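You operate a simulated robot arm through the tools that you are given. There is no shell and no other tool. Be economical: measure what you need, move in short steps, check, and stop when the job is done.

Carry out the task below with a simulated robot arm. There is one attempt and no reset: what you move stays moved.

TASK
Put the pink begonia labelled "37" from the plywood board on the black saucer and the pink begonia that says "33" on the orange saucer. Then take the grey starter pot and leave it on top of the green small sprinkler on the plywood board.
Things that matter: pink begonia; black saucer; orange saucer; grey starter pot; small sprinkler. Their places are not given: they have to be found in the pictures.

It is judged by the outcome, as a careful person would: the job done as asked, and still so three seconds after it is handed in. It fails if anything else is knocked over, pushed out of place, dropped, spilled or broken.

THE ROBOT
A 7-joint arm with a two-finger parallel gripper, fixed in place. Base frame: the origin is at the foot of the arm, x ahead of it, y to its left, z up; the work surface is at about z = -1. Lengths are in mm, angles in rad, forces in N, time in s.
With the tool pointing down near the work surface it reaches from about 240 to 620 mm from the base axis. Its first joint turns from -1.152 to 1.152 rad. Payload 2.6 kg.
Tool frame: the origin (TCP) lies between the finger pads and is the grasp point; the fingertips stand 30 mm ahead of it; z points along the fingers, y is the line along which they close. The gripper opens to 94 mm. The fingers are 28 mm wide and 10 mm thick; the gripper's body (50 by 96 mm) begins 55 mm behind the TCP.
Orientation is that of the tool frame in the base frame, as a unit quaternion [w, x, y, z]. With the fingers straight down and closing along the base's y, the tool's x points along the base's -x, its y along +y and its z along -z.

THE INTERFACE
- The arm moves only by the tool arm_command. Its argument "series" is a list of rows, each a list of 3 entries, a list of its own where there are three numbers: the opening, from 0 (shut) to 1 (fully open), then the shift along the tool's x, y, z in mm, then the turn, a rotation vector about the tool's x, y, z in rad. In form: [[fingers, [dx, dy, dz], [rx, ry, rz]], ...]. A call has 1 to 12 rows; each row is the pose to reach, as a shift and turn from the pose commanded when the call began, along the tool's axes at that moment. A row lasts 0.2 s, in which the tool goes at most 50 mm and 0.15 rad; a call with a longer step from one row to the next is refused whole, and so is a gripper value outside its range. A pose out of reach is approached as far as the arm can. The call stops where the force on the tool passes 40 N (or 10 N more than at its start, if that is more) or the arm is blocked; 0.2 s more then pass. The fingers move at their own pace (about 72 mm/s each) and stop on an object; they squeeze with about 26 N. The grip force told is the motor's: it shows also when the fingers shut on nothing. Time passes only in rows, and 0.2 s behind the last, so rows that repeat a pose let the fingers close. It gives the time, the measured TCP pose, the force on the tool (base axes), the opening and the grip force at its end, in the units of the frame above (readings bear some noise).
- Cameras (640 x 400 px; columns grow to the right, rows downward): "scene" is fixed at [21, 422, 583.5]; the picture's right is [-0.89, -0.46, 0.00], its down [-0.21, 0.41, -0.89] and it looks along [0.41, -0.79, -0.46] (base axes); focal length 346 px, centre (320, 200). "wrist" rides on the gripper at [-37, 0, -58] in the tool frame; the picture's right is [0.00, -1.00, 0.00], its down [0.97, 0.00, -0.24] and it looks along [0.24, 0.00, 0.97] (tool axes); focal length 218 px, centre (320, 200).
- camera(camera): a new picture of that camera. No time passes.
- measure_at(camera, pixels): there is no depth. For up to 12 entries [column, row, z] of the newest picture of that camera ("zoom" is the newest enlarged one), the place [x, y] in the base frame at which the ray of that pixel passes the height z, good to about 2 mm, but the place of the scene camera against the robot may be out by one fixed shift of up to 12 mm in any direction. No time passes.
- close_up(camera, box): a new picture of the part [left, top, right, bottom] of that camera's present view, enlarged. No time passes.
- hand_in(): hands the job in; it is judged then, once.

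Work in short steps. Measure before you move; look again where a grasp or a placing could have gone wrong, and mend it. You have 80 turns and 34 pictures in all, the two below and enlarged ones among them. Open the gripper and draw the arm clear of the work before you hand the job in, unless the task says otherwise; then end with one line.

The tools are called after "Request:" by a JSON object that holds its "method" and its "body". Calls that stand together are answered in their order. arm_command: Moves the arm, as the interface text tells. Its arguments: {"type":"object","properties":{"series":{"type":"array"}},"required":["series"]} The other tools are called the same way: camera (camera) takes a picture; measure_at (camera, pixels) gives the place at which the rays of pixels pass given heights; close_up (camera, box) takes an enlarged picture of a part of a camera's view; hand_in () hands the job in.

At the start:

```text
t: 0.0
tcp_pos: [456.0, -78.5, 294.8]
ee_rot: [0.0, 0.0, 1.0, 0.0]
force: [0.2, -0.3, -0.2]
width: 94.1
gripper_force: 0.0
```

scene: 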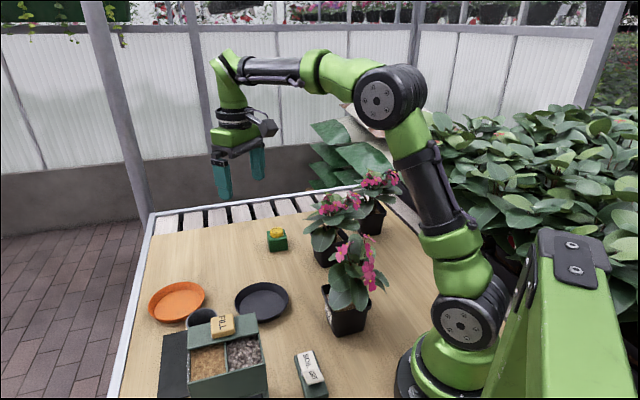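
wrist: 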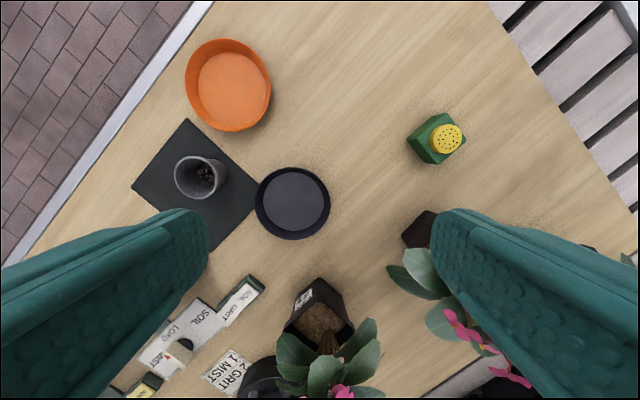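

The pictures show three begonias, two saucers, a small sprinkler and the starter pot. I enlarge the view to read the labels.

Request:
{"method": "close_up", "body": {"camera": "scene", "box": [220, 150, 420, 350]}}

Request:
{"method": "close_up", "body": {"camera": "wrist", "box": [120, 80, 480, 400]}}

```text
2.00 times, centred on (320, 250) of scene
```

zoom: 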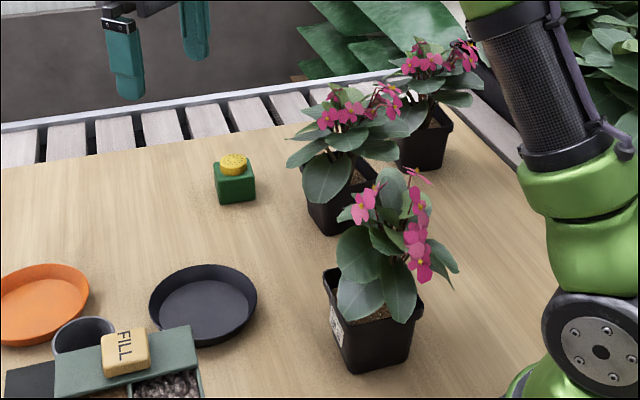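

```text
1.25 times, centred on (300, 240) of wrist
```

zoom: 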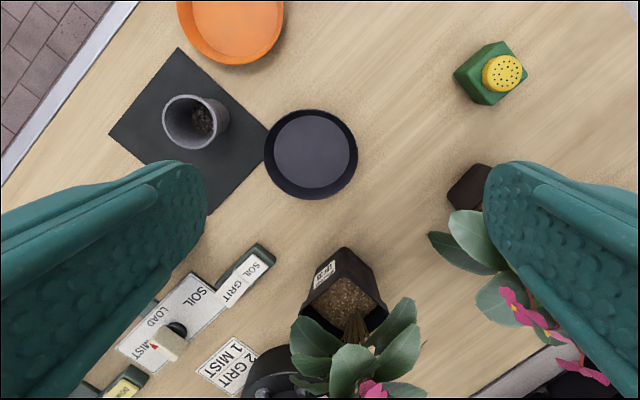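

The front begonia's label is at wrist pixel (303,298). I enlarge it.

Request:
{"method": "close_up", "body": {"camera": "wrist", "box": [280, 275, 330, 325]}}

Request:
{"method": "measure_at", "body": {"camera": "wrist", "pixels": [[293, 203, 0], [228, 85, 0], [447, 138, 40], [320, 325, 60], [425, 230, 60], [201, 177, 50], [207, 175, 0]]}}

Request:
{"method": "measure_at", "body": {"camera": "scene", "pixels": [[262, 302, 0], [177, 302, 0], [277, 232, 40], [347, 335, 0], [335, 265, 0], [370, 233, 0], [200, 318, 55]]}}

```text
8.00 times, centred on (305, 300) of wrist
```

zoom: 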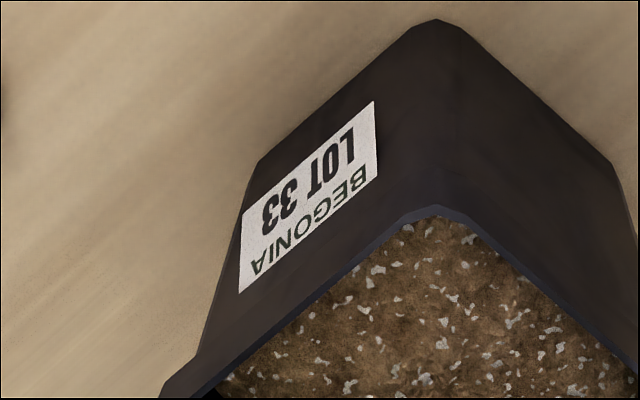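

```text
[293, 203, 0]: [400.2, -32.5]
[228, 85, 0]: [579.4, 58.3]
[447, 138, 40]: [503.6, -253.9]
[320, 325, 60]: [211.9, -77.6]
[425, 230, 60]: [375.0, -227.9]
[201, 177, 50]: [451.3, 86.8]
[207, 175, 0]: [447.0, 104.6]
```

```text
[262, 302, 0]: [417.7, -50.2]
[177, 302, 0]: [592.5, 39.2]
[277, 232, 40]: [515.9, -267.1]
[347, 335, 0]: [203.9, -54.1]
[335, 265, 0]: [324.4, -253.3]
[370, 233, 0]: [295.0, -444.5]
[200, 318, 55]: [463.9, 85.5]
```

Begonia 33 is the front one. To read the other two labels, I move the camera toward -y and slightly up.

Request:
{"method": "arm_command", "body": {"series": [[1, [0, -40, -15], [0, 0, 0]], [1, [0, -80, -30], [0, 0, 0]], [1, [0, -120, -45], [0, 0, 0]], [1, [0, -160, -60], [0, 0, 0]], [1, [0, -200, -60], [0, 0, 0]], [1, [0, -200, -60], [0, 0, 0]]]}}

Request:
{"method": "camera", "body": {"camera": "wrist"}}

```text
t: 1.4
tcp_pos: [455.9, -258.7, 352.5]
ee_rot: [0.003, 0.0, 1.0, -0.002]
force: [-0.8, -0.3, 0.1]
width: 94.0
gripper_force: 0.1
out of reach, approached as far as the arm can: row 5, 6
```

```text
28 pictures are left
```

wrist: 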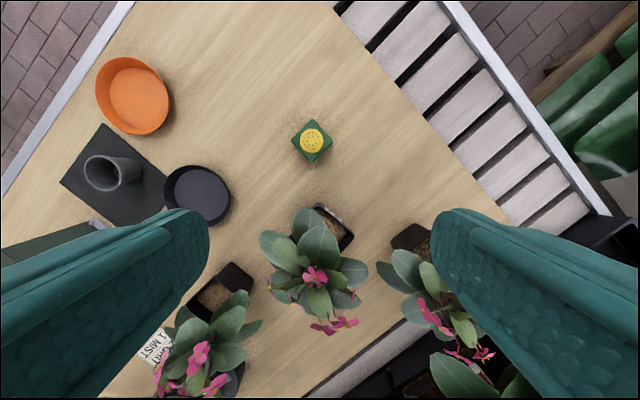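

Request:
{"method": "close_up", "body": {"camera": "wrist", "box": [250, 190, 450, 330]}}

Request:
{"method": "measure_at", "body": {"camera": "wrist", "pixels": [[330, 225, 60], [410, 240, 60], [225, 290, 60], [197, 195, 0], [136, 97, 0], [312, 140, 40]]}}

```text
2.86 times, centred on (350, 260) of wrist
```

zoom: 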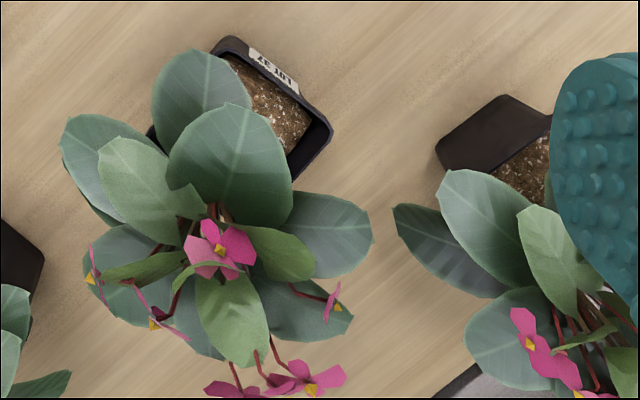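

```text
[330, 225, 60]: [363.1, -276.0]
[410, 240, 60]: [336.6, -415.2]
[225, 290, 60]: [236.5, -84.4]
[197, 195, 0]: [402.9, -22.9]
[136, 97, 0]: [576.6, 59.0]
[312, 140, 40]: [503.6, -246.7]
```

Request:
{"method": "close_up", "body": {"camera": "wrist", "box": [315, 195, 355, 225]}}

```text
13.33 times, centred on (335, 210) of wrist
```

zoom: 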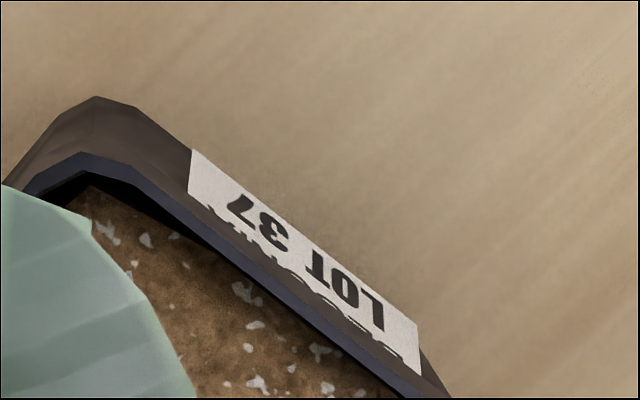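

The middle one is LOT 37 and the front one LOT 33. I measure pot sizes and heights and the neighbouring station with an enlarged scene view.

Request:
{"method": "close_up", "body": {"camera": "scene", "box": [290, 160, 410, 345]}}

Request:
{"method": "measure_at", "body": {"camera": "scene", "pixels": [[225, 350, 60], [312, 370, 30], [160, 335, 0], [265, 365, 60], [190, 385, 60]]}}

Request:
{"method": "close_up", "body": {"camera": "scene", "box": [130, 260, 340, 400]}}

```text
2.16 times, centred on (350, 252) of scene
```

zoom: 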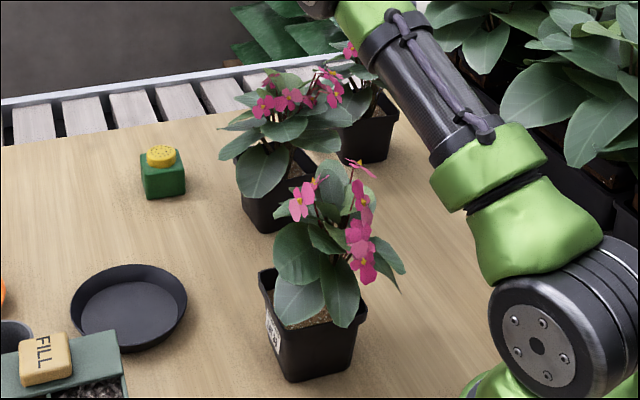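

```text
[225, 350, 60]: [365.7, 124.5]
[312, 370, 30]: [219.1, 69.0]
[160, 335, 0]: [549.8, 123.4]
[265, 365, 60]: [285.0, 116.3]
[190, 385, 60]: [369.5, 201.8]
```

```text
2.86 times, centred on (235, 330) of scene
```

zoom: 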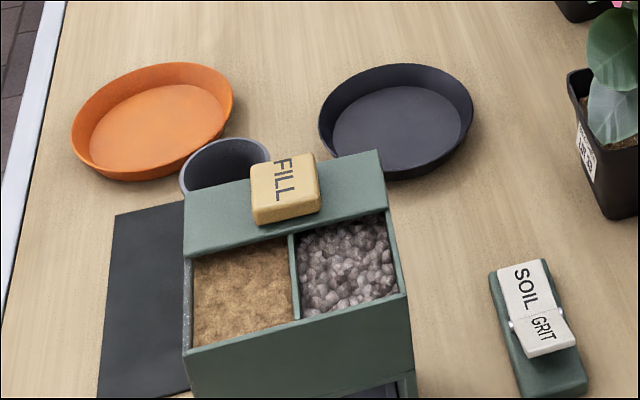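

Pot 33 is centred at about (222,-77), and pot 37 at about (348,-261) with its faces at -37°. I will grip 37 from the side, with the tool nearly level and pointing toward -127°, so I start by turning above the clear area.

Request:
{"method": "arm_command", "body": {"series": [[1, [5, 8, 0], [0, 0, 0.15]], [1, [10, 16, 0], [0, 0, 0.3]], [1, [15, 24, 0], [0, 0, 0.45]], [1, [20, 32, 0], [0, 0, 0.6]], [1, [25, 40, 0], [0, 0, 0.75]], [1, [30, 48, 0], [0, 0, 0.9]], [1, [35, 56, 0], [0, 0, 1.05]], [1, [40, 64, 0], [0, 0, 1.2]], [1, [45, 72, 0], [0, 0, 1.35]], [1, [50, 80, 0], [0, 0, 1.5]], [1, [50, 85, 0], [0, 0, 1.65]], [1, [50, 85, 0], [0, 0, 1.65]]]}}

```text
t: 4.0
tcp_pos: [406.3, -171.4, 353.3]
ee_rot: [0.0, 0.735, 0.678, 0.0]
force: [1.3, -0.1, -0.1]
width: 93.9
gripper_force: 0.0
```

Request:
{"method": "arm_command", "body": {"series": [[1, [0, 0, 0], [0, 0, 0.142]], [1, [0, 0, 0], [0, 0, 0.284]], [1, [0, 0, 0], [0, 0, 0.426]], [1, [0, 0, 0], [0, 0, 0.567]], [1, [0, 0, 0], [0, 0, 0.567]]]}}

Request:
{"method": "arm_command", "body": {"series": [[1, [0, 0, 0], [0, -0.136, 0]], [1, [0, 0, 0], [0, -0.272, 0]], [1, [0, 0, 0], [0, -0.407, 0]], [1, [0, 0, 0], [0, -0.543, 0]], [1, [0, 0, 0], [0, -0.679, 0]], [1, [0, 0, 0], [0, -0.815, 0]], [1, [0, 0, 0], [0, -0.95, 0]], [1, [0, 0, 0], [0, -1.086, 0]], [1, [0, 0, 0], [0, -1.222, 0]], [1, [0, 0, 0], [0, -1.222, 0]]]}}

Request:
{"method": "camera", "body": {"camera": "wrist"}}

Request:
{"method": "camera", "body": {"camera": "scene"}}

```text
t: 5.2
tcp_pos: [406.7, -172.8, 353.9]
ee_rot: [0.0, 0.896, 0.445, 0.0]
force: [-0.1, 0.2, 0.1]
width: 93.9
gripper_force: 0.0
```

```text
t: 7.4
tcp_pos: [406.5, -173.3, 353.0]
ee_rot: [0.255, 0.733, 0.364, -0.514]
force: [-0.5, -0.1, 0.1]
width: 94.1
gripper_force: 0.0
```

```text
23 pictures are left
```

wrist: 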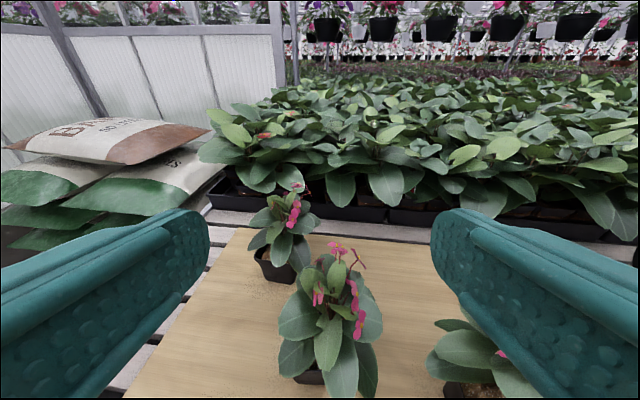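

```text
22 pictures are left
```

scene: 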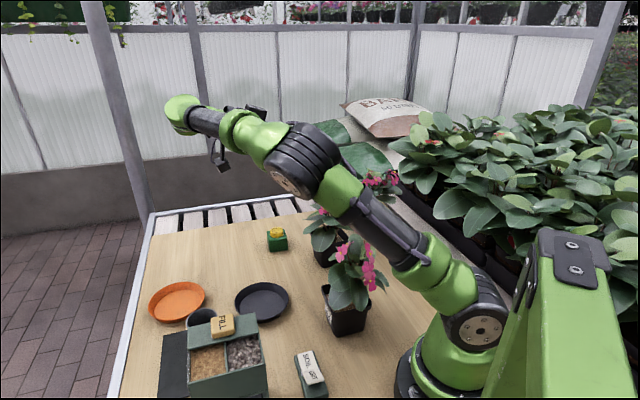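

The tool is level and the path below is clear. I lower it 150 mm straight down, correct 6 mm sideways, then check the elbow.

Request:
{"method": "arm_command", "body": {"series": [[1, [35, 2, 12.8], [0, 0, 0]], [1, [70, 4, 25.6], [0, 0, 0]], [1, [105, 6, 38.5], [0, 0, 0]], [1, [141, 6, 51.3], [0, 0, 0]], [1, [141, 6, 51.3], [0, 0, 0]]]}}

Request:
{"method": "camera", "body": {"camera": "scene"}}

```text
t: 8.6
tcp_pos: [412.0, -175.2, 204.1]
ee_rot: [0.256, 0.733, 0.365, -0.513]
force: [-0.7, 0.2, -0.1]
width: 94.1
gripper_force: 0.0
```

```text
21 pictures are left
```

scene: 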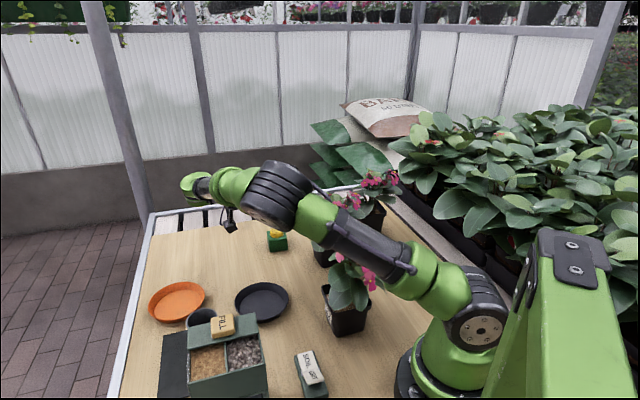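

At this pose the upper arm hangs low over begonia 33, so lowering further would hit it. Instead I will approach 37 from the base side, pointing outward at -37°: raise and swing the tool round by +90°.

Request:
{"method": "arm_command", "body": {"series": [[1, [-35, 0, -12.8], [0, 0, 0]], [1, [-70, 0, -25.6], [0, 0, 0]], [1, [-105, 0, -38.5], [-0.131, 0, -0.048]], [1, [-122, 0, -44], [-0.262, 0, -0.095]], [1, [-122, 0, -44], [-0.393, 0, -0.143]], [1, [-122, 0, -44], [-0.524, 0, -0.19]], [1, [-122, 0, -44], [-0.655, 0, -0.238]], [1, [-122, 0, -44], [-0.785, 0, -0.286]], [1, [-122, 0, -44], [-0.916, 0, -0.333]], [1, [-122, 0, -44], [-1.047, 0, -0.381]], [1, [-122, 0, -44], [-1.178, 0, -0.429]], [1, [-122, 0, -44], [-1.178, 0, -0.429]]]}}

```text
t: 11.2
tcp_pos: [411.3, -176.4, 332.9]
ee_rot: [0.508, 0.379, 0.727, -0.265]
force: [-0.3, 0.1, -0.4]
width: 94.0
gripper_force: 0.1
```

Request:
{"method": "arm_command", "body": {"series": [[1, [0, 0, 0], [-0.1, 0, -0.036]], [1, [0, 0, 0], [-0.2, 0, -0.072]], [1, [0, 0, 0], [-0.298, 0, -0.108]], [1, [0, 0, 0], [-0.298, 0, -0.108]]]}}

Request:
{"method": "arm_command", "body": {"series": [[1, [0, 0, 0], [0, 0.116, 0]], [1, [0, 0, 0], [0, 0.232, 0]], [1, [0, 0, 0], [0, 0.349, 0]], [1, [0, 0, 0], [0, 0.349, 0]]]}}

```text
t: 12.2
tcp_pos: [410.7, -177.2, 333.9]
ee_rot: [0.544, 0.259, 0.777, -0.181]
force: [1.3, -1.3, 0.5]
width: 93.9
gripper_force: 0.1
```

```text
t: 13.2
tcp_pos: [410.3, -176.1, 334.1]
ee_rot: [0.4, 0.288, 0.86, -0.135]
force: [0.1, -0.1, -0.2]
width: 93.8
gripper_force: 0.1
```

Orientation is right: azimuth -37°, 40° down. I move to the standoff point on the base side, still high.

Request:
{"method": "arm_command", "body": {"series": [[1, [31, -26.4, -4.4], [0, 0, 0]], [1, [62, -52.8, -8.8], [0, 0, 0]], [1, [93, -79, -13.2], [0, 0, 0]], [1, [124.4, -105.5, -17.6], [0, 0, 0]], [1, [124.4, -105.5, -17.6], [0, 0, 0]]]}}

Request:
{"method": "camera", "body": {"camera": "wrist"}}

Request:
{"method": "camera", "body": {"camera": "scene"}}

```text
t: 14.4
tcp_pos: [272.7, -203.8, 250.8]
ee_rot: [0.401, 0.288, 0.859, -0.134]
force: [-0.2, -0.8, 0.1]
width: 94.0
gripper_force: 0.0
```

```text
20 pictures are left
```

wrist: 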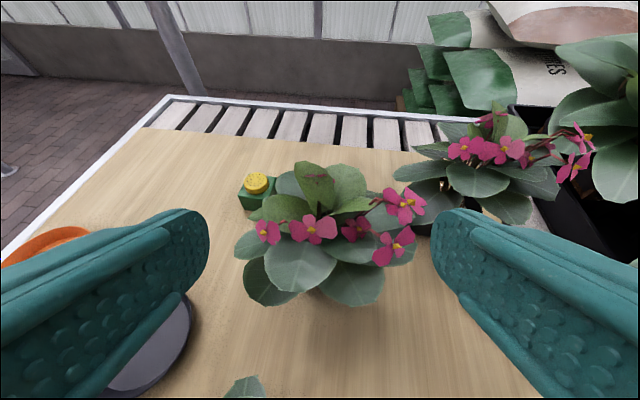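

```text
19 pictures are left
```

scene: 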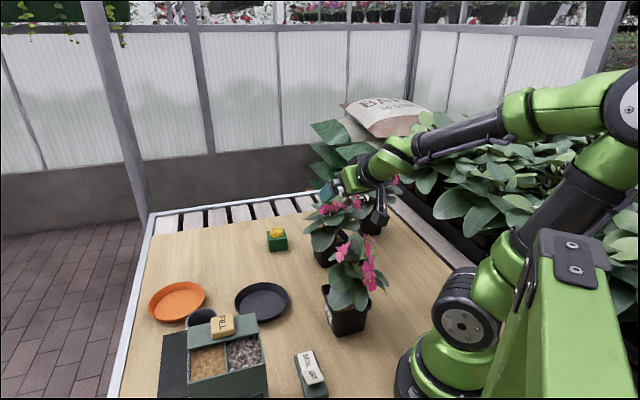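

The elbow is now folded back and clear. I lower the tool vertically to the standoff height.

Request:
{"method": "arm_command", "body": {"series": [[1, [26, 0, 22], [0, 0, 0]], [1, [52, 0, 44], [0, 0, 0]], [1, [78, 0, 66], [0, 0, 0]], [1, [104.6, 0, 87.8], [0, 0, 0]], [1, [104.6, 0, 87.8], [0, 0, 0]]]}}

Request:
{"method": "camera", "body": {"camera": "wrist"}}

Request:
{"method": "camera", "body": {"camera": "scene"}}

```text
t: 15.6
tcp_pos: [307.5, -226.1, 122.5]
ee_rot: [0.4, 0.287, 0.86, -0.134]
force: [-0.1, 0.3, -0.6]
width: 94.2
gripper_force: 0.0
out of reach, approached as far as the arm can: row 2, 3, 4, 5
```

```text
18 pictures are left
```

wrist: 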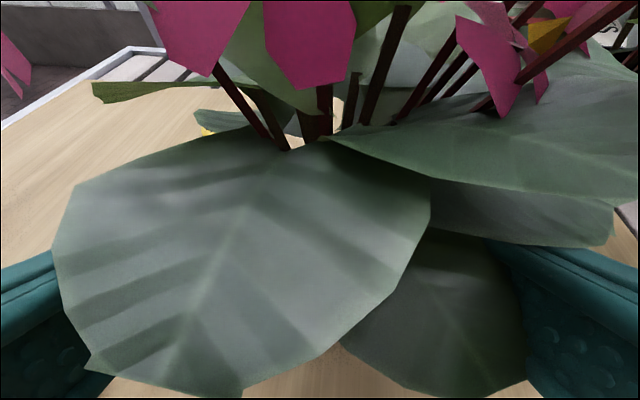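

```text
17 pictures are left
```

scene: 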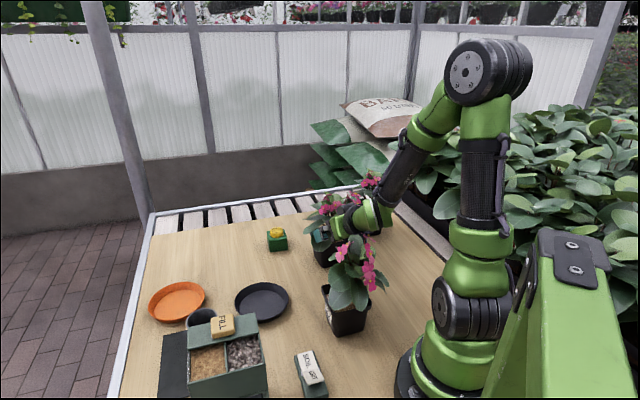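

The tool slid outward to (307,-226,122), as far in as it can reach, with no contact force. A null step will tell me which pose counts as commanded.

Request:
{"method": "arm_command", "body": {"series": [[1, [0, 0, 0], [0, 0, 0]]]}}

```text
t: 16.0
tcp_pos: [307.1, -226.0, 122.5]
ee_rot: [0.401, 0.288, 0.859, -0.135]
force: [-0.2, 0.1, 0.5]
width: 94.0
gripper_force: 0.2
```

The null step raised no flag, so the command now matches the actual pose. The target is (333.6,-250.2,50); I go half way first and check the force.

Request:
{"method": "arm_command", "body": {"series": [[1, [5.4, -3.2, 12.3], [0, 0, 0]], [1, [10.8, -3.2, 24.6], [0, 0, 0]], [1, [16.2, -3.2, 36.8], [0, 0, 0]]]}}

```text
t: 16.8
tcp_pos: [318.5, -241.4, 85.6]
ee_rot: [0.401, 0.287, 0.86, -0.134]
force: [0.7, -1.1, -0.5]
width: 93.8
gripper_force: 0.0
```

Request:
{"method": "arm_command", "body": {"series": [[1, [5.4, 0, 12.3], [0, 0, 0]], [1, [10.8, 0, 24.6], [0, 0, 0]], [1, [16.1, 0, 36.8], [0, 0, 0]], [1, [16.1, 0, 36.8], [0, 0, 0]]]}}

Request:
{"method": "camera", "body": {"camera": "scene"}}

```text
t: 17.1
tcp_pos: [323.3, -247.6, 84.8]
ee_rot: [0.406, 0.289, 0.856, -0.139]
force: [-0.8, -2.2, 13.0]
width: 94.2
gripper_force: 0.0
stopped in row 1: the force on the tool passed its limit (the readings are from after the stop); the commanded pose is now the measured one
```

```text
16 pictures are left
```

scene: 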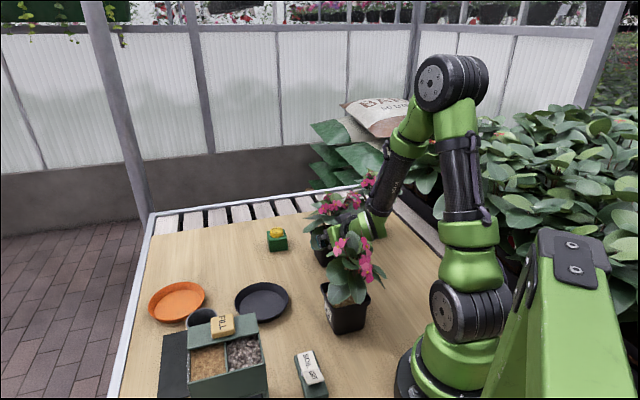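

Contact gave 13 N upward at z=85. I look closely at both plants to see what touched.

Request:
{"method": "close_up", "body": {"camera": "scene", "box": [290, 160, 410, 345]}}

Request:
{"method": "camera", "body": {"camera": "wrist"}}

```text
2.16 times, centred on (350, 252) of scene
```

zoom: 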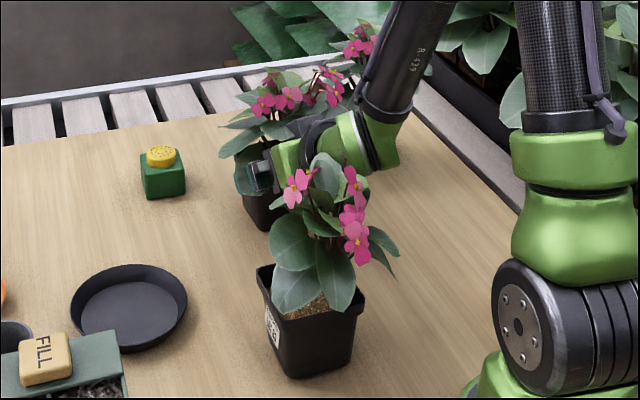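

```text
14 pictures are left
```

wrist: 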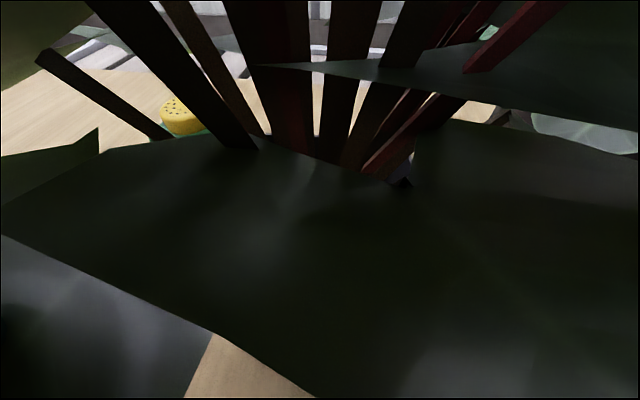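

Begonia 33 has shifted slightly: the wrist link is nudging its foliage. I back off along the same path at once.

Request:
{"method": "arm_command", "body": {"series": [[1, [-3, 1, -10], [0, 0, 0]], [1, [-6, 3, -22], [0, 0, 0]], [1, [-9, 5, -33], [0, 0, 0]], [1, [-12, 5, -44], [0, 0, 0]], [1, [-22, 5, -52], [0, 0, 0]], [1, [-42, 5, -65], [0, 0, 0]], [1, [-62, 5, -80], [0, 0, 0]], [1, [-92, 5, -100], [0, 0, 0]], [1, [-122, 5, -110], [0, 0, 0]]]}}

Request:
{"method": "close_up", "body": {"camera": "scene", "box": [290, 160, 410, 345]}}

```text
t: 19.1
tcp_pos: [318.1, -236.6, 246.7]
ee_rot: [0.405, 0.288, 0.857, -0.138]
force: [-0.5, 1.5, -0.7]
width: 94.0
gripper_force: 0.0
out of reach, approached as far as the arm can: row 4
```

```text
2.16 times, centred on (350, 252) of scene
```

zoom: 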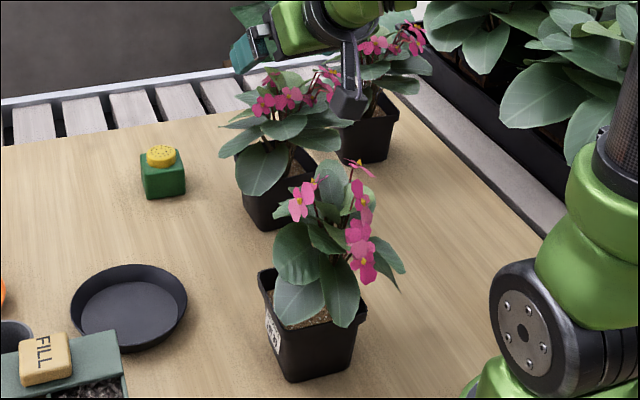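

Begonia 33 has settled back exactly where it was. A steeper tool (50° down) keeps the wrist about 15 mm further from 33, so I pitch the tool and reposition behind 37.

Request:
{"method": "arm_command", "body": {"series": [[1, [0, 0, 0], [0, 0.09, 0]], [1, [0, 0, 0], [0, 0.18, 0]], [1, [0, 0, 0], [0, 0.18, 0]]]}}

Request:
{"method": "arm_command", "body": {"series": [[1, [22, -0.5, 13], [0, 0, 0]], [1, [44, -1, 26], [0, 0, 0]], [1, [66, -1.5, 39], [0, 0, 0]], [1, [89, -1.8, 52], [0, 0, 0]], [1, [89, -1.8, 52], [0, 0, 0]]]}}

```text
t: 19.9
tcp_pos: [318.3, -236.7, 246.9]
ee_rot: [0.327, 0.3, 0.889, -0.112]
force: [0.5, -0.4, -0.6]
width: 94.1
gripper_force: 0.0
```

```text
t: 21.1
tcp_pos: [289.7, -219.9, 149.0]
ee_rot: [0.327, 0.299, 0.889, -0.112]
force: [-0.7, 0.0, 0.9]
width: 93.9
gripper_force: 0.0
```

Reached (289.7,-219.9,149) without contact. I now go toward the grasp point (330,-248,55) in small pieces.

Request:
{"method": "arm_command", "body": {"series": [[1, [4, 1, 12], [0, 0, 0]], [1, [8, 2, 24], [0, 0, 0]], [1, [12, 2.2, 36], [0, 0, 0]], [1, [15, 2.2, 48], [0, 0, 0]]]}}

Request:
{"method": "arm_command", "body": {"series": [[1, [1, 0, 8], [0, 0, 0]], [1, [2, 0, 16], [0, 0, 0]], [1, [3, 0, 24], [0, 0, 0]]]}}

Request:
{"method": "close_up", "body": {"camera": "scene", "box": [290, 160, 410, 345]}}

```text
t: 22.1
tcp_pos: [308.9, -229.5, 103.7]
ee_rot: [0.327, 0.299, 0.889, -0.112]
force: [-0.3, -0.4, -0.4]
width: 94.2
gripper_force: 0.0
```

```text
t: 22.9
tcp_pos: [317.3, -238.2, 82.6]
ee_rot: [0.327, 0.3, 0.889, -0.112]
force: [-0.5, -0.9, -0.5]
width: 94.1
gripper_force: 0.1
```

```text
2.16 times, centred on (350, 252) of scene
```

zoom: 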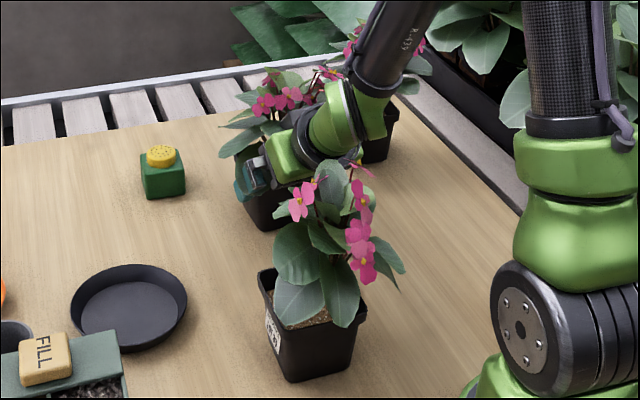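

Nothing has moved and there is no force. I continue to the grasp point.

Request:
{"method": "arm_command", "body": {"series": [[1, [1.5, 0, 8], [0, 0, 0]], [1, [3, 0, 16], [0, 0, 0]]]}}

Request:
{"method": "arm_command", "body": {"series": [[1, [1, 0, 7], [0, 0, 0]], [1, [2, 0, 14], [0, 0, 0]]]}}

Request:
{"method": "close_up", "body": {"camera": "scene", "box": [290, 160, 410, 345]}}

```text
t: 23.6
tcp_pos: [326.4, -242.5, 68.8]
ee_rot: [0.328, 0.299, 0.889, -0.112]
force: [-0.2, 0.0, -0.2]
width: 93.8
gripper_force: 0.0
```

```text
t: 24.1
tcp_pos: [332.1, -246.7, 57.4]
ee_rot: [0.328, 0.298, 0.889, -0.111]
force: [-0.2, -0.6, 0.3]
width: 94.2
gripper_force: 0.0
```

```text
2.16 times, centred on (350, 252) of scene
```

zoom: 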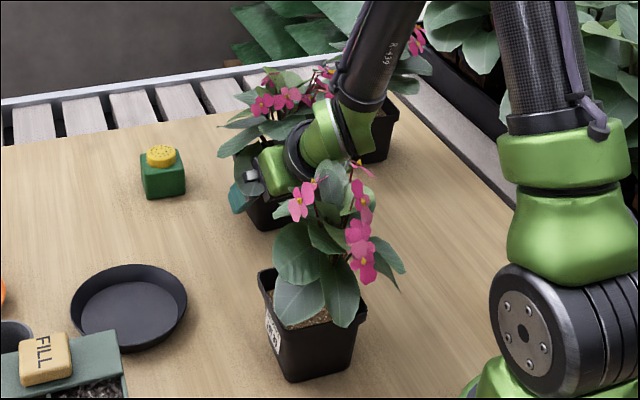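

Grasp pose reached with no contact. I close the fingers on the pot.

Request:
{"method": "arm_command", "body": {"series": [[0.6, [0, 0, 0], [0, 0, 0]], [0.3, [0, 0, 0], [0, 0, 0]], [0.3, [0, 0, 0], [0, 0, 0]], [0.3, [0, 0, 0], [0, 0, 0]]]}}

```text
t: 25.1
tcp_pos: [332.5, -246.5, 56.0]
ee_rot: [0.327, 0.3, 0.889, -0.112]
force: [0.1, -1.0, 0.4]
width: 87.6
gripper_force: 25.7
```

The fingers stopped at 87.6 mm, wider than expected. I command them fully shut to see whether they settle further.

Request:
{"method": "arm_command", "body": {"series": [[0, [0, 0, 0], [0, 0, 0]], [0, [0, 0, 0], [0, 0, 0]], [0, [0, 0, 0], [0, 0, 0]]]}}

Request:
{"method": "camera", "body": {"camera": "wrist"}}

```text
t: 25.9
tcp_pos: [332.4, -247.7, 56.7]
ee_rot: [0.328, 0.299, 0.889, -0.112]
force: [-0.8, 0.0, 0.1]
width: 88.2
gripper_force: 25.9
```

```text
10 pictures are left
```

wrist: 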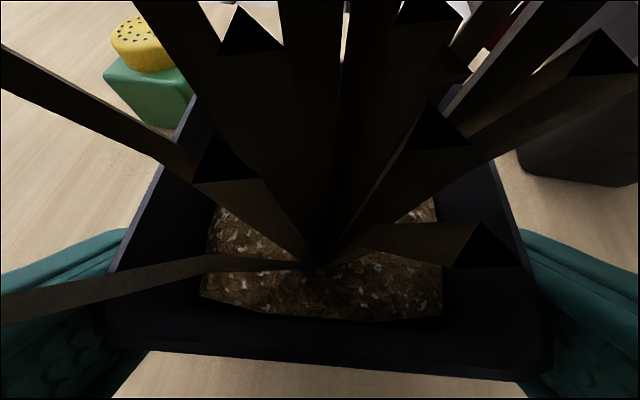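

The wrist view shows the fingers squarely on both sides of pot 37, aligned with it. I lift straight up.

Request:
{"method": "arm_command", "body": {"series": [[0, [-6.4, 0, -7.7], [0, 0, 0]], [0, [-12.9, 0, -15.3], [0, 0, 0]], [0, [-25.7, 0, -30.6], [0, 0, 0]], [0, [-38.6, 0, -46], [0, 0, 0]], [0, [-38.6, 0, -46], [0, 0, 0]]]}}

Request:
{"method": "camera", "body": {"camera": "scene"}}

```text
t: 27.1
tcp_pos: [331.0, -246.2, 116.8]
ee_rot: [0.327, 0.299, 0.889, -0.112]
force: [-1.1, -0.3, -2.3]
width: 88.2
gripper_force: 26.0
```

```text
9 pictures are left
```

scene: 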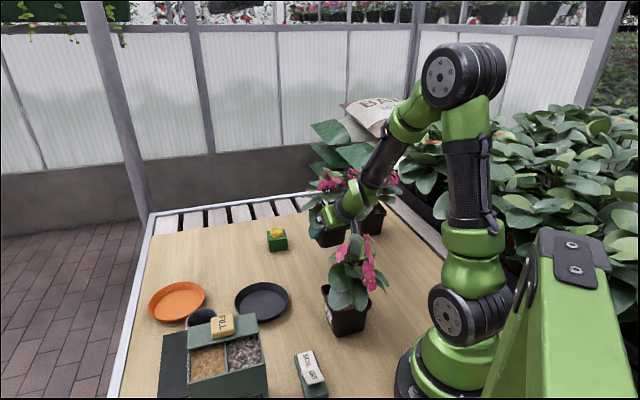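

Pot 37 is lifted and level. I carry it toward the black saucer centre (406,-35), turning the tool by +92° so the wrist stays clear of 33.

Request:
{"method": "arm_command", "body": {"series": [[0, [-25.7, 0, -30.6], [0, 0, 0]], [0, [-23.5, 17.6, -35.5], [-0.094, 0, -0.112]], [0, [-17.5, 35.3, -39], [-0.188, 0, -0.224]], [0, [-12, 52.9, -42.5], [-0.282, 0, -0.335]], [0, [-6.5, 70.5, -46], [-0.376, 0, -0.447]], [0, [-1, 88.1, -50], [-0.47, 0, -0.559]], [0, [4, 105.8, -54], [-0.563, 0, -0.671]], [0, [9, 123.4, -57.5], [-0.657, 0, -0.783]], [0, [14, 141, -61], [-0.751, 0, -0.895]], [0, [19, 158.6, -65], [-0.845, 0, -1.006]], [0, [24, 176.3, -69], [-0.939, 0, -1.118]], [0, [27, 193.9, -72], [-1.033, 0, -1.23]]]}}

Request:
{"method": "camera", "body": {"camera": "scene"}}

```text
t: 29.8
tcp_pos: [395.9, -52.1, 154.4]
ee_rot: [0.304, -0.434, 0.834, 0.153]
force: [0.7, 0.0, -2.1]
width: 88.0
gripper_force: 26.7
out of reach, approached as far as the arm can: row 2
```

```text
8 pictures are left
```

scene: 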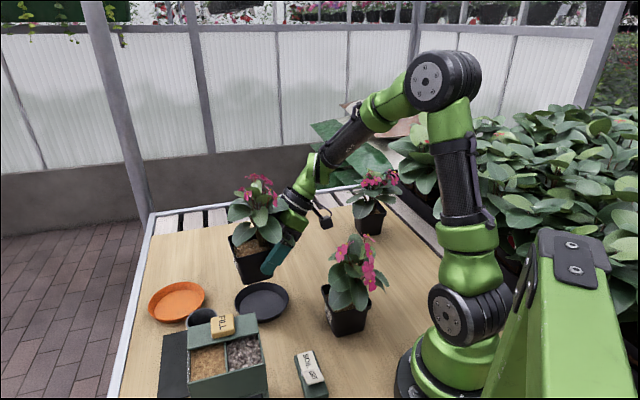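

Pot 37 is over the black saucer, its centre at about (408.8,-34.3). I correct by 3 mm and lower it until its base is about 33 mm up, then check.

Request:
{"method": "arm_command", "body": {"series": [[0, [11, 0.5, 12], [0, 0, 0]], [0, [22, 1, 24], [0, 0, 0]], [0, [33, 1.5, 36], [0, 0, 0]], [0, [43.5, 1.9, 48.4], [0, 0, 0]], [0, [43.5, 1.9, 48.4], [0, 0, 0]]]}}

Request:
{"method": "close_up", "body": {"camera": "scene", "box": [140, 220, 300, 340]}}

```text
t: 30.9
tcp_pos: [392.5, -50.5, 87.2]
ee_rot: [0.305, -0.434, 0.834, 0.153]
force: [0.5, 0.2, -2.0]
width: 87.9
gripper_force: 25.9
```

```text
3.33 times, centred on (220, 280) of scene
```

zoom: 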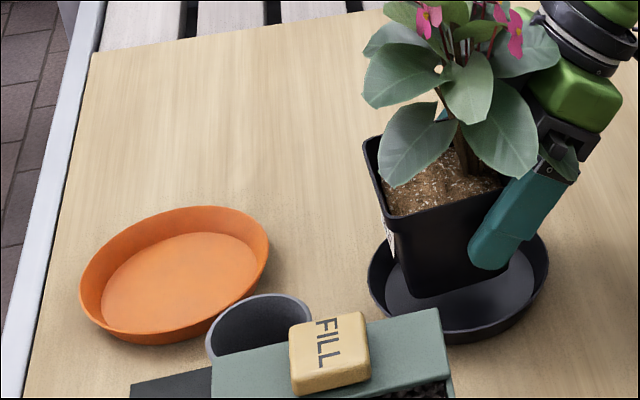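

I compare the pot-base corners (z≈31) with the saucer's rim ends, all in the same camera.

Request:
{"method": "measure_at", "body": {"camera": "zoom", "pixels": [[412, 299, 31], [508, 269, 31], [398, 258, 31], [367, 265, 20], [549, 265, 20], [465, 342, 0], [384, 275, 4], [536, 280, 4], [365, 140, 106], [400, 222, 106], [268, 240, 20], [79, 290, 20]]}}

```text
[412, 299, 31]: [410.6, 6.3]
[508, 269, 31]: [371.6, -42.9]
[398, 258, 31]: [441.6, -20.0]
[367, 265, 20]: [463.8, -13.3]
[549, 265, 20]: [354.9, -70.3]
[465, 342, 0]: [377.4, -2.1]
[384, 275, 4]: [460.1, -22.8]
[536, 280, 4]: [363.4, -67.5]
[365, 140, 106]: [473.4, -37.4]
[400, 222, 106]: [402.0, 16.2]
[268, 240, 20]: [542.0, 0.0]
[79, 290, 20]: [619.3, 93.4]
```

The pot base must shift by about (-3,-4) mm to be centred. I shift and lower to just above the saucer floor, then touch down in small steps.

Request:
{"method": "arm_command", "body": {"series": [[0, [3.5, 0, -3], [0, 0, 0]], [0, [11, 0, 6], [0, 0, 0]], [0, [19.2, 0, 15.2], [0, 0, 0]], [0, [19.2, 0, 15.2], [0, 0, 0]]]}}

Request:
{"method": "arm_command", "body": {"series": [[0, [0.64, 0, 0.77], [0, 0, 0]], [0, [1.3, 0, 1.53], [0, 0, 0]], [0, [1.9, 0, 2.3], [0, 0, 0]], [0, [2.5, 0, 3], [0, 0, 0]]]}}

```text
t: 31.9
tcp_pos: [389.7, -55.3, 64.9]
ee_rot: [0.304, -0.433, 0.834, 0.154]
force: [-0.4, 0.3, 4.1]
width: 88.2
gripper_force: 26.0
```

```text
t: 33.0
tcp_pos: [390.1, -56.5, 60.2]
ee_rot: [0.305, -0.433, 0.835, 0.152]
force: [-0.9, -5.4, 12.5]
width: 88.0
gripper_force: 25.7
```

Contact is registered: 12.5 N up and 5 N toward -y. I look before releasing.

Request:
{"method": "close_up", "body": {"camera": "scene", "box": [210, 240, 310, 330]}}

```text
4.44 times, centred on (260, 285) of scene
```

zoom: 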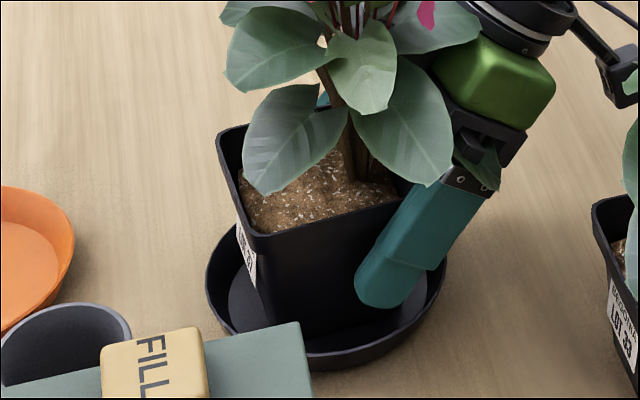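

Request:
{"method": "measure_at", "body": {"camera": "zoom", "pixels": [[272, 335, 4], [396, 306, 4], [205, 272, 20], [448, 272, 20], [320, 370, 0], [228, 290, 4], [425, 285, 4], [320, 370, 4]]}}

```text
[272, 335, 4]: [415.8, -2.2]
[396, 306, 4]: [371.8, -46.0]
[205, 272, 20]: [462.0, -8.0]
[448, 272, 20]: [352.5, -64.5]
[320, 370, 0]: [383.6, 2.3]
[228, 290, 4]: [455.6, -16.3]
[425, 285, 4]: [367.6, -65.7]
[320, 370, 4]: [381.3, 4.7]
```

The pot base sits inside the saucer at about z=4, which is floor level. I release and draw back along the tool axis.

Request:
{"method": "arm_command", "body": {"series": [[1, [0, 0, 0], [0, 0, 0]], [1, [0, 0, 0], [0, 0, 0]], [1, [0, 0, 0], [0, 0, 0]], [1, [0, 0, -12], [0, 0, 0]], [1, [0, 0, -25], [0, 0, 0]], [1, [0, 0, -45], [0, 0, 0]], [1, [0, 0, -70], [0, 0, 0]], [1, [0, 0, -100], [0, 0, 0]], [1, [0, 0, -130], [0, 0, 0]], [1, [0, 0, -130], [0, 0, 0]]]}}

Request:
{"method": "close_up", "body": {"camera": "scene", "box": [210, 220, 390, 340]}}

```text
t: 35.1
tcp_pos: [338.5, -125.8, 162.5]
ee_rot: [0.303, -0.434, 0.834, 0.153]
force: [-0.7, -0.2, 0.3]
width: 94.2
gripper_force: 0.0
```

```text
3.33 times, centred on (300, 280) of scene
```

zoom: 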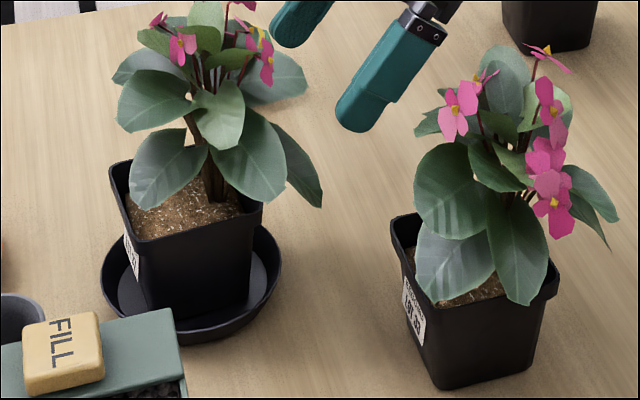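

Pot 37 stands flat in the black saucer. Now I measure pot 33's base corners in this enlarged view, plus one pixel pair on the known saucer for the camera shift.

Request:
{"method": "measure_at", "body": {"camera": "zoom", "pixels": [[441, 390, 0], [528, 369, 0], [420, 335, 0], [428, 305, 73], [558, 266, 73], [390, 215, 73], [145, 304, 4], [240, 310, 4], [182, 320, 4]]}}

```text
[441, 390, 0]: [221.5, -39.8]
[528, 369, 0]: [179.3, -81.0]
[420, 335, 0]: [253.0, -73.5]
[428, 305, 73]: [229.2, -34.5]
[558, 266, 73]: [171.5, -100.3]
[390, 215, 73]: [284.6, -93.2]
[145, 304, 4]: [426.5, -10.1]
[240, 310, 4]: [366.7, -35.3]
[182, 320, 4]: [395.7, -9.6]
```

I keep the tool clear of both plants: move to (300,-160,182), then turn by +83° to point at 137°.

Request:
{"method": "arm_command", "body": {"series": [[1, [13, 5.5, -24], [0, 0, 0]], [1, [25.4, 11.3, -47.5], [0, 0, 0]], [1, [25.4, 11.3, -47.5], [-0.093, 0, -0.111]], [1, [25.4, 11.3, -47.5], [-0.186, 0, -0.221]], [1, [25.4, 11.3, -47.5], [-0.279, 0, -0.332]], [1, [25.4, 11.3, -47.5], [-0.372, 0, -0.443]], [1, [25.4, 11.3, -47.5], [-0.465, 0, -0.554]], [1, [25.4, 11.3, -47.5], [-0.557, 0, -0.664]], [1, [25.4, 11.3, -47.5], [-0.65, 0, -0.775]], [1, [25.4, 11.3, -47.5], [-0.743, 0, -0.886]], [1, [25.4, 11.3, -47.5], [-0.836, 0, -0.996]], [1, [25.4, 11.3, -47.5], [-0.929, 0, -1.107]]]}}

Request:
{"method": "camera", "body": {"camera": "wrist"}}

```text
t: 37.8
tcp_pos: [338.6, -106.7, 151.1]
ee_rot: [-0.121, 0.877, -0.34, -0.315]
force: [0.6, 0.1, 0.2]
width: 94.1
gripper_force: 0.0
out of reach, approached as far as the arm can: row 8, 9, 10, 11, 12
```

```text
4 pictures are left
```

wrist: 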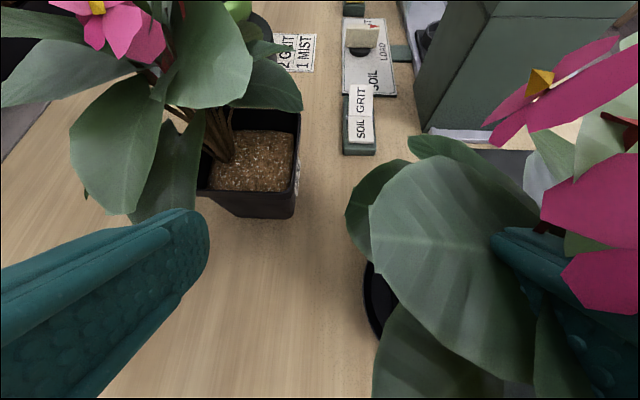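

The orientation is right but the position is at a limit, because the hand is turned about 160° from the arm. The same inward tilt with the hand rolled by 180° would untwist it. I back up first, then roll about the tool axis.

Request:
{"method": "arm_command", "body": {"series": [[1, [-13, 0, -30], [0, 0, 0]], [1, [-26, 0, -60], [0, 0, 0]], [1, [-26, 0, -85], [0, 0, 0.13]], [1, [-26, 0, -85], [0, 0, 0.275]], [1, [-26, 0, -85], [0, 0, 0.42]], [1, [-26, 0, -85], [0, 0, 0.565]], [1, [-26, 0, -85], [0, 0, 0.71]], [1, [-26, 0, -85], [0, 0, 0.855]], [1, [-26, 0, -85], [0, 0, 1.0]], [1, [-26, 0, -85], [0, 0, 1.145]], [1, [-26, 0, -85], [0, 0, 1.29]], [1, [-26, 0, -85], [0, 0, 1.435]]]}}

Request:
{"method": "arm_command", "body": {"series": [[1, [0, 0, 0], [0, 0, 0.145]], [1, [0, 0, 0], [0, 0, 0.29]], [1, [0, 0, 0], [0, 0, 0.435]], [1, [0, 0, 0], [0, 0, 0.58]], [1, [0, 0, 0], [0, 0, 0.725]], [1, [0, 0, 0], [0, 0, 0.87]], [1, [0, 0, 0], [0, 0, 1.015]], [1, [0, 0, 0], [0, 0, 1.16]], [1, [0, 0, 0], [0, 0, 1.305]], [1, [0, 0, 0], [0, 0, 1.45]], [1, [0, 0, 0], [0, 0, 1.595]], [1, [0, 0, 0], [0, 0, 1.706]]]}}

```text
t: 40.4
tcp_pos: [364.2, -127.6, 233.7]
ee_rot: [-0.115, -0.436, 0.834, 0.318]
force: [-0.1, 0.1, 0.2]
width: 93.9
gripper_force: 0.1
out of reach, approached as far as the arm can: row 1, 2, 3
```

```text
t: 43.0
tcp_pos: [364.4, -127.8, 233.0]
ee_rot: [-0.316, 0.342, 0.877, 0.121]
force: [0.2, 0.4, 0.3]
width: 93.8
gripper_force: 0.0
```

The roll succeeded, and the last wrist view confirms pot 33's near base corner at (262,-77), giving a centre of (221.5,-77.5). I move to the pre-grasp point (290,-139,141).

Request:
{"method": "arm_command", "body": {"series": [[1, [-6, -15, 25], [0, 0, 0]], [1, [-11, -30, 50], [0, 0, 0]], [1, [-17, -45, 76], [0, 0, 0]], [1, [-22.3, -59.2, 101.2], [0, 0, 0]], [1, [-22.3, -59.2, 101.2], [0, 0, 0]]]}}

```text
t: 44.1
tcp_pos: [288.6, -138.8, 139.7]
ee_rot: [-0.315, 0.341, 0.877, 0.121]
force: [0.9, 0.3, -0.1]
width: 94.2
gripper_force: 0.0
```

Request:
{"method": "arm_command", "body": {"series": [[1, [0, 0, 15], [0, 0, 0]], [1, [0, 0, 30], [0, 0, 0]], [1, [0, 0, 42], [0, 0, 0]], [1, [0, 0, 54], [0, 0, 0]]]}}

Request:
{"method": "arm_command", "body": {"series": [[1, [0, 0, 8], [0, 0, 0]], [1, [0, 0, 16], [0, 0, 0]], [1, [0, 0, 24], [0, 0, 0]]]}}

Request:
{"method": "arm_command", "body": {"series": [[1, [0, 0, 7], [0, 0, 0]], [1, [0, 0, 15], [0, 0, 0]], [1, [0, 0, 15], [0, 0, 0]]]}}

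```text
t: 45.1
tcp_pos: [264.3, -115.1, 99.0]
ee_rot: [-0.316, 0.341, 0.877, 0.123]
force: [0.2, 0.1, -0.7]
width: 94.1
gripper_force: 0.0
```

```text
t: 46.0
tcp_pos: [252.5, -104.9, 79.2]
ee_rot: [-0.316, 0.341, 0.877, 0.122]
force: [0.1, -1.0, 0.6]
width: 94.0
gripper_force: 0.0
```

```text
t: 46.8
tcp_pos: [244.8, -99.1, 69.5]
ee_rot: [-0.316, 0.339, 0.878, 0.121]
force: [0.2, 0.3, 0.6]
width: 94.1
gripper_force: 0.1
```

No contact so far. I go the last 14 mm and close the fingers.

Request:
{"method": "arm_command", "body": {"series": [[1, [0, 0, 7], [0, 0, 0]], [1, [0, 0, 15], [0, 0, 0]], [1, [0, 0, 15], [0, 0, 0]]]}}

Request:
{"method": "arm_command", "body": {"series": [[0.5, [0, 0, 0], [0, 0, 0]], [0, [0, 0, 0], [0, 0, 0]], [0, [0, 0, 0], [0, 0, 0]], [0, [0, 0, 0], [0, 0, 0]]]}}

```text
t: 47.5
tcp_pos: [238.8, -92.6, 58.3]
ee_rot: [-0.316, 0.34, 0.877, 0.122]
force: [-0.5, 0.9, -0.1]
width: 94.3
gripper_force: 0.1
```

```text
t: 48.5
tcp_pos: [238.9, -92.8, 58.9]
ee_rot: [-0.316, 0.341, 0.877, 0.122]
force: [-0.4, 0.3, 0.2]
width: 87.7
gripper_force: 25.3
```

Width is 87.7 mm, the same grip as on 37. I lift straight up 90 mm.

Request:
{"method": "arm_command", "body": {"series": [[0, [6.4, 0, -7.7], [0, 0, 0]], [0, [19, 0, -23], [0, 0, 0]], [0, [38, 0, -46], [0, 0, 0]], [0, [57.5, 0, -69.5], [0, 0, 0]], [0, [57.5, 0, -69.5], [0, 0, 0]]]}}

```text
t: 49.8
tcp_pos: [237.5, -93.7, 149.6]
ee_rot: [-0.316, 0.341, 0.877, 0.122]
force: [0.0, 0.0, -2.6]
width: 87.8
gripper_force: 25.9
```

Pot 33 is held. I carry it round the -y side of begonia 37, the first leg to a pot centre of (380,-190).

Request:
{"method": "arm_command", "body": {"series": [[0, [-20, 3, -25], [-0.033, 0, 0.04]], [0, [-41, 6, -51], [-0.066, 0, 0.08]], [0, [-61, 9.5, -76], [-0.1, 0, 0.12]], [0, [-81, 12.5, -102], [-0.132, 0, 0.16]], [0, [-102, 16, -127], [-0.165, 0, 0.2]], [0, [-121.9, 18.8, -152.5], [-0.197, 0, 0.2386]], [0, [-121.9, 18.8, -152.5], [-0.197, 0, 0.2386]]]}}

```text
t: 51.4
tcp_pos: [393.6, -208.2, 188.1]
ee_rot: [-0.293, 0.473, 0.814, 0.169]
force: [0.7, -0.1, -2.1]
width: 87.8
gripper_force: 26.1
```

Request:
{"method": "arm_command", "body": {"series": [[0, [0.5, 30, 0], [-0.044, 0, 0.054]], [0, [1, 60, 0], [-0.089, 0, 0.108]], [0, [1.5, 90, 0], [-0.133, 0, 0.162]], [0, [2, 120, 0], [-0.178, 0, 0.216]], [0, [2.5, 150.8, -0.5], [-0.222, 0, 0.27]], [0, [2.5, 150.8, -0.5], [-0.222, 0, 0.27]]]}}

```text
t: 52.8
tcp_pos: [521.2, -132.2, 190.8]
ee_rot: [-0.259, 0.607, 0.72, 0.217]
force: [-0.5, 0.2, -3.1]
width: 87.6
gripper_force: 26.2
```

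Request:
{"method": "arm_command", "body": {"series": [[0, [17, 12.5, 18.5], [-0.037, 0, 0.045]], [0, [34, 25, 37], [-0.074, 0, 0.09]], [0, [50, 37.5, 55], [-0.11, 0, 0.134]], [0, [67, 50, 73.5], [-0.148, 0, 0.179]], [0, [84, 62.5, 92], [-0.185, 0, 0.224]], [0, [100.7, 75.1, 110.3], [-0.221, 0, 0.268]], [0, [100.7, 75.1, 110.3], [-0.221, 0, 0.268]]]}}

```text
t: 54.4
tcp_pos: [570.2, 26.5, 167.3]
ee_rot: [-0.218, 0.722, 0.604, 0.258]
force: [-0.4, -1.0, -2.5]
width: 88.0
gripper_force: 26.5
```

The pot is over the orange saucer. I lower it 75 mm and check its centring.

Request:
{"method": "arm_command", "body": {"series": [[0, [-12, 0, 14.5], [0, 0, 0]], [0, [-24, 0, 29], [0, 0, 0]], [0, [-36, 0, 43.5], [0, 0, 0]], [0, [-47.8, 0, 58], [0, 0, 0]], [0, [-47.8, 0, 58], [0, 0, 0]]]}}

Request:
{"method": "close_up", "body": {"camera": "scene", "box": [130, 210, 290, 330]}}

```text
t: 55.5
tcp_pos: [568.9, 26.8, 93.1]
ee_rot: [-0.217, 0.722, 0.604, 0.259]
force: [0.1, 0.2, -2.6]
width: 87.8
gripper_force: 26.5
```

```text
3.33 times, centred on (210, 270) of scene
```

zoom: 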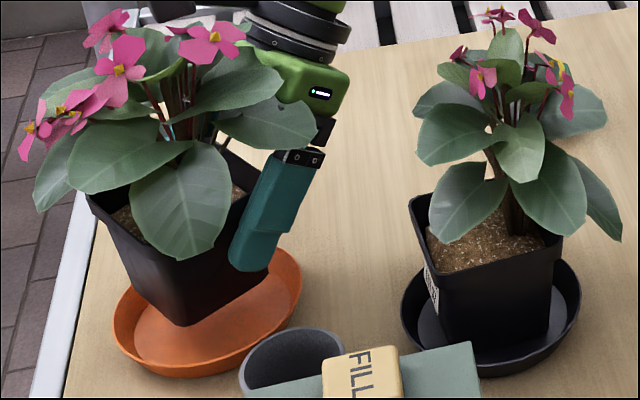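

Request:
{"method": "measure_at", "body": {"camera": "zoom", "pixels": [[184, 327, 34], [262, 285, 34], [120, 255, 34], [113, 322, 20], [302, 278, 20], [200, 378, 0], [401, 300, 20], [581, 295, 20], [447, 342, 4], [548, 318, 4], [490, 375, 0]]}}

```text
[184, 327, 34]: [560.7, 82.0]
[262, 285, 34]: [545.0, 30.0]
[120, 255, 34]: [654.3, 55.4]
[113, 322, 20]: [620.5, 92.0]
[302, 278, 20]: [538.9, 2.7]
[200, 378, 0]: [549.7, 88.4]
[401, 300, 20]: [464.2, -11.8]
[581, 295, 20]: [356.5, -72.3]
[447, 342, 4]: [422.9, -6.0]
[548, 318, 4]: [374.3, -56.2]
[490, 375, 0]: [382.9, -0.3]
```

The pot centre needs about (-3,+1.5) mm. I shift, lower to near the floor, then touch down slowly.

Request:
{"method": "arm_command", "body": {"series": [[0, [-4, -2.9, 4], [0, 0, 0]], [0, [-10, -2.9, 12], [0, 0, 0]], [0, [-15.8, -2.9, 20.7], [0, 0, 0]], [0, [-15.8, -2.9, 20.7], [0, 0, 0]]]}}

Request:
{"method": "arm_command", "body": {"series": [[0, [-0.64, 0, 0.77], [0, 0, 0]], [0, [-1.3, 0, 1.53], [0, 0, 0]], [0, [-1.9, 0, 2.3], [0, 0, 0]]]}}

```text
t: 56.5
tcp_pos: [566.3, 28.1, 67.5]
ee_rot: [-0.217, 0.722, 0.603, 0.259]
force: [1.0, 0.9, -2.3]
width: 87.5
gripper_force: 25.7
```

```text
t: 57.4
tcp_pos: [567.4, 28.5, 63.6]
ee_rot: [-0.217, 0.722, 0.604, 0.259]
force: [0.3, 0.7, -2.6]
width: 87.7
gripper_force: 25.8
```

Request:
{"method": "arm_command", "body": {"series": [[0, [-0.64, 0, 0.77], [0, 0, 0]], [0, [-1.3, 0, 1.53], [0, 0, 0]], [0, [-1.3, 0, 1.53], [0, 0, 0]]]}}

```text
t: 58.1
tcp_pos: [566.9, 27.9, 62.3]
ee_rot: [-0.217, 0.722, 0.604, 0.258]
force: [-0.1, 0.9, -1.3]
width: 87.9
gripper_force: 26.2
```

Request:
{"method": "arm_command", "body": {"series": [[0, [-0.64, 0, 0.77], [0, 0, 0]], [0, [-1.3, 0, 1.53], [0, 0, 0]], [0, [-1.3, 0, 1.53], [0, 0, 0]]]}}

```text
t: 59.0
tcp_pos: [568.0, 28.4, 62.4]
ee_rot: [-0.218, 0.721, 0.604, 0.26]
force: [-2.5, -1.6, 12.3]
width: 87.7
gripper_force: 26.5
```

Contact made at 12 N, on the saucer floor. I release and draw back along the tool axis.

Request:
{"method": "arm_command", "body": {"series": [[1, [0, 0, 0], [0, 0, 0]], [1, [0, 0, 0], [0, 0, 0]], [1, [0, 0, 0], [0, 0, 0]], [1, [0, 0, -12], [0, 0, 0]], [1, [0, 0, -25], [0, 0, 0]], [1, [0, 0, -45], [0, 0, 0]], [1, [0, 0, -70], [0, 0, 0]], [1, [0, 0, -100], [0, 0, 0]], [1, [0, 0, -130], [0, 0, 0]], [1, [0, 0, -130], [0, 0, 0]]]}}

Request:
{"method": "camera", "body": {"camera": "scene"}}

```text
t: 61.1
tcp_pos: [552.8, -53.5, 159.9]
ee_rot: [-0.217, 0.722, 0.604, 0.259]
force: [0.1, 0.2, 0.9]
width: 94.0
gripper_force: 0.1
```

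```text
2 pictures are left
```

scene: 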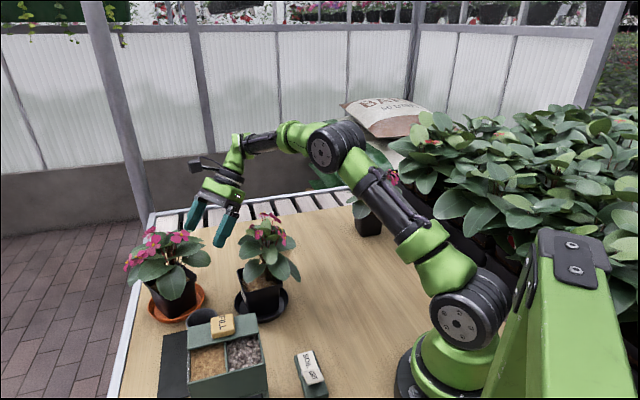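

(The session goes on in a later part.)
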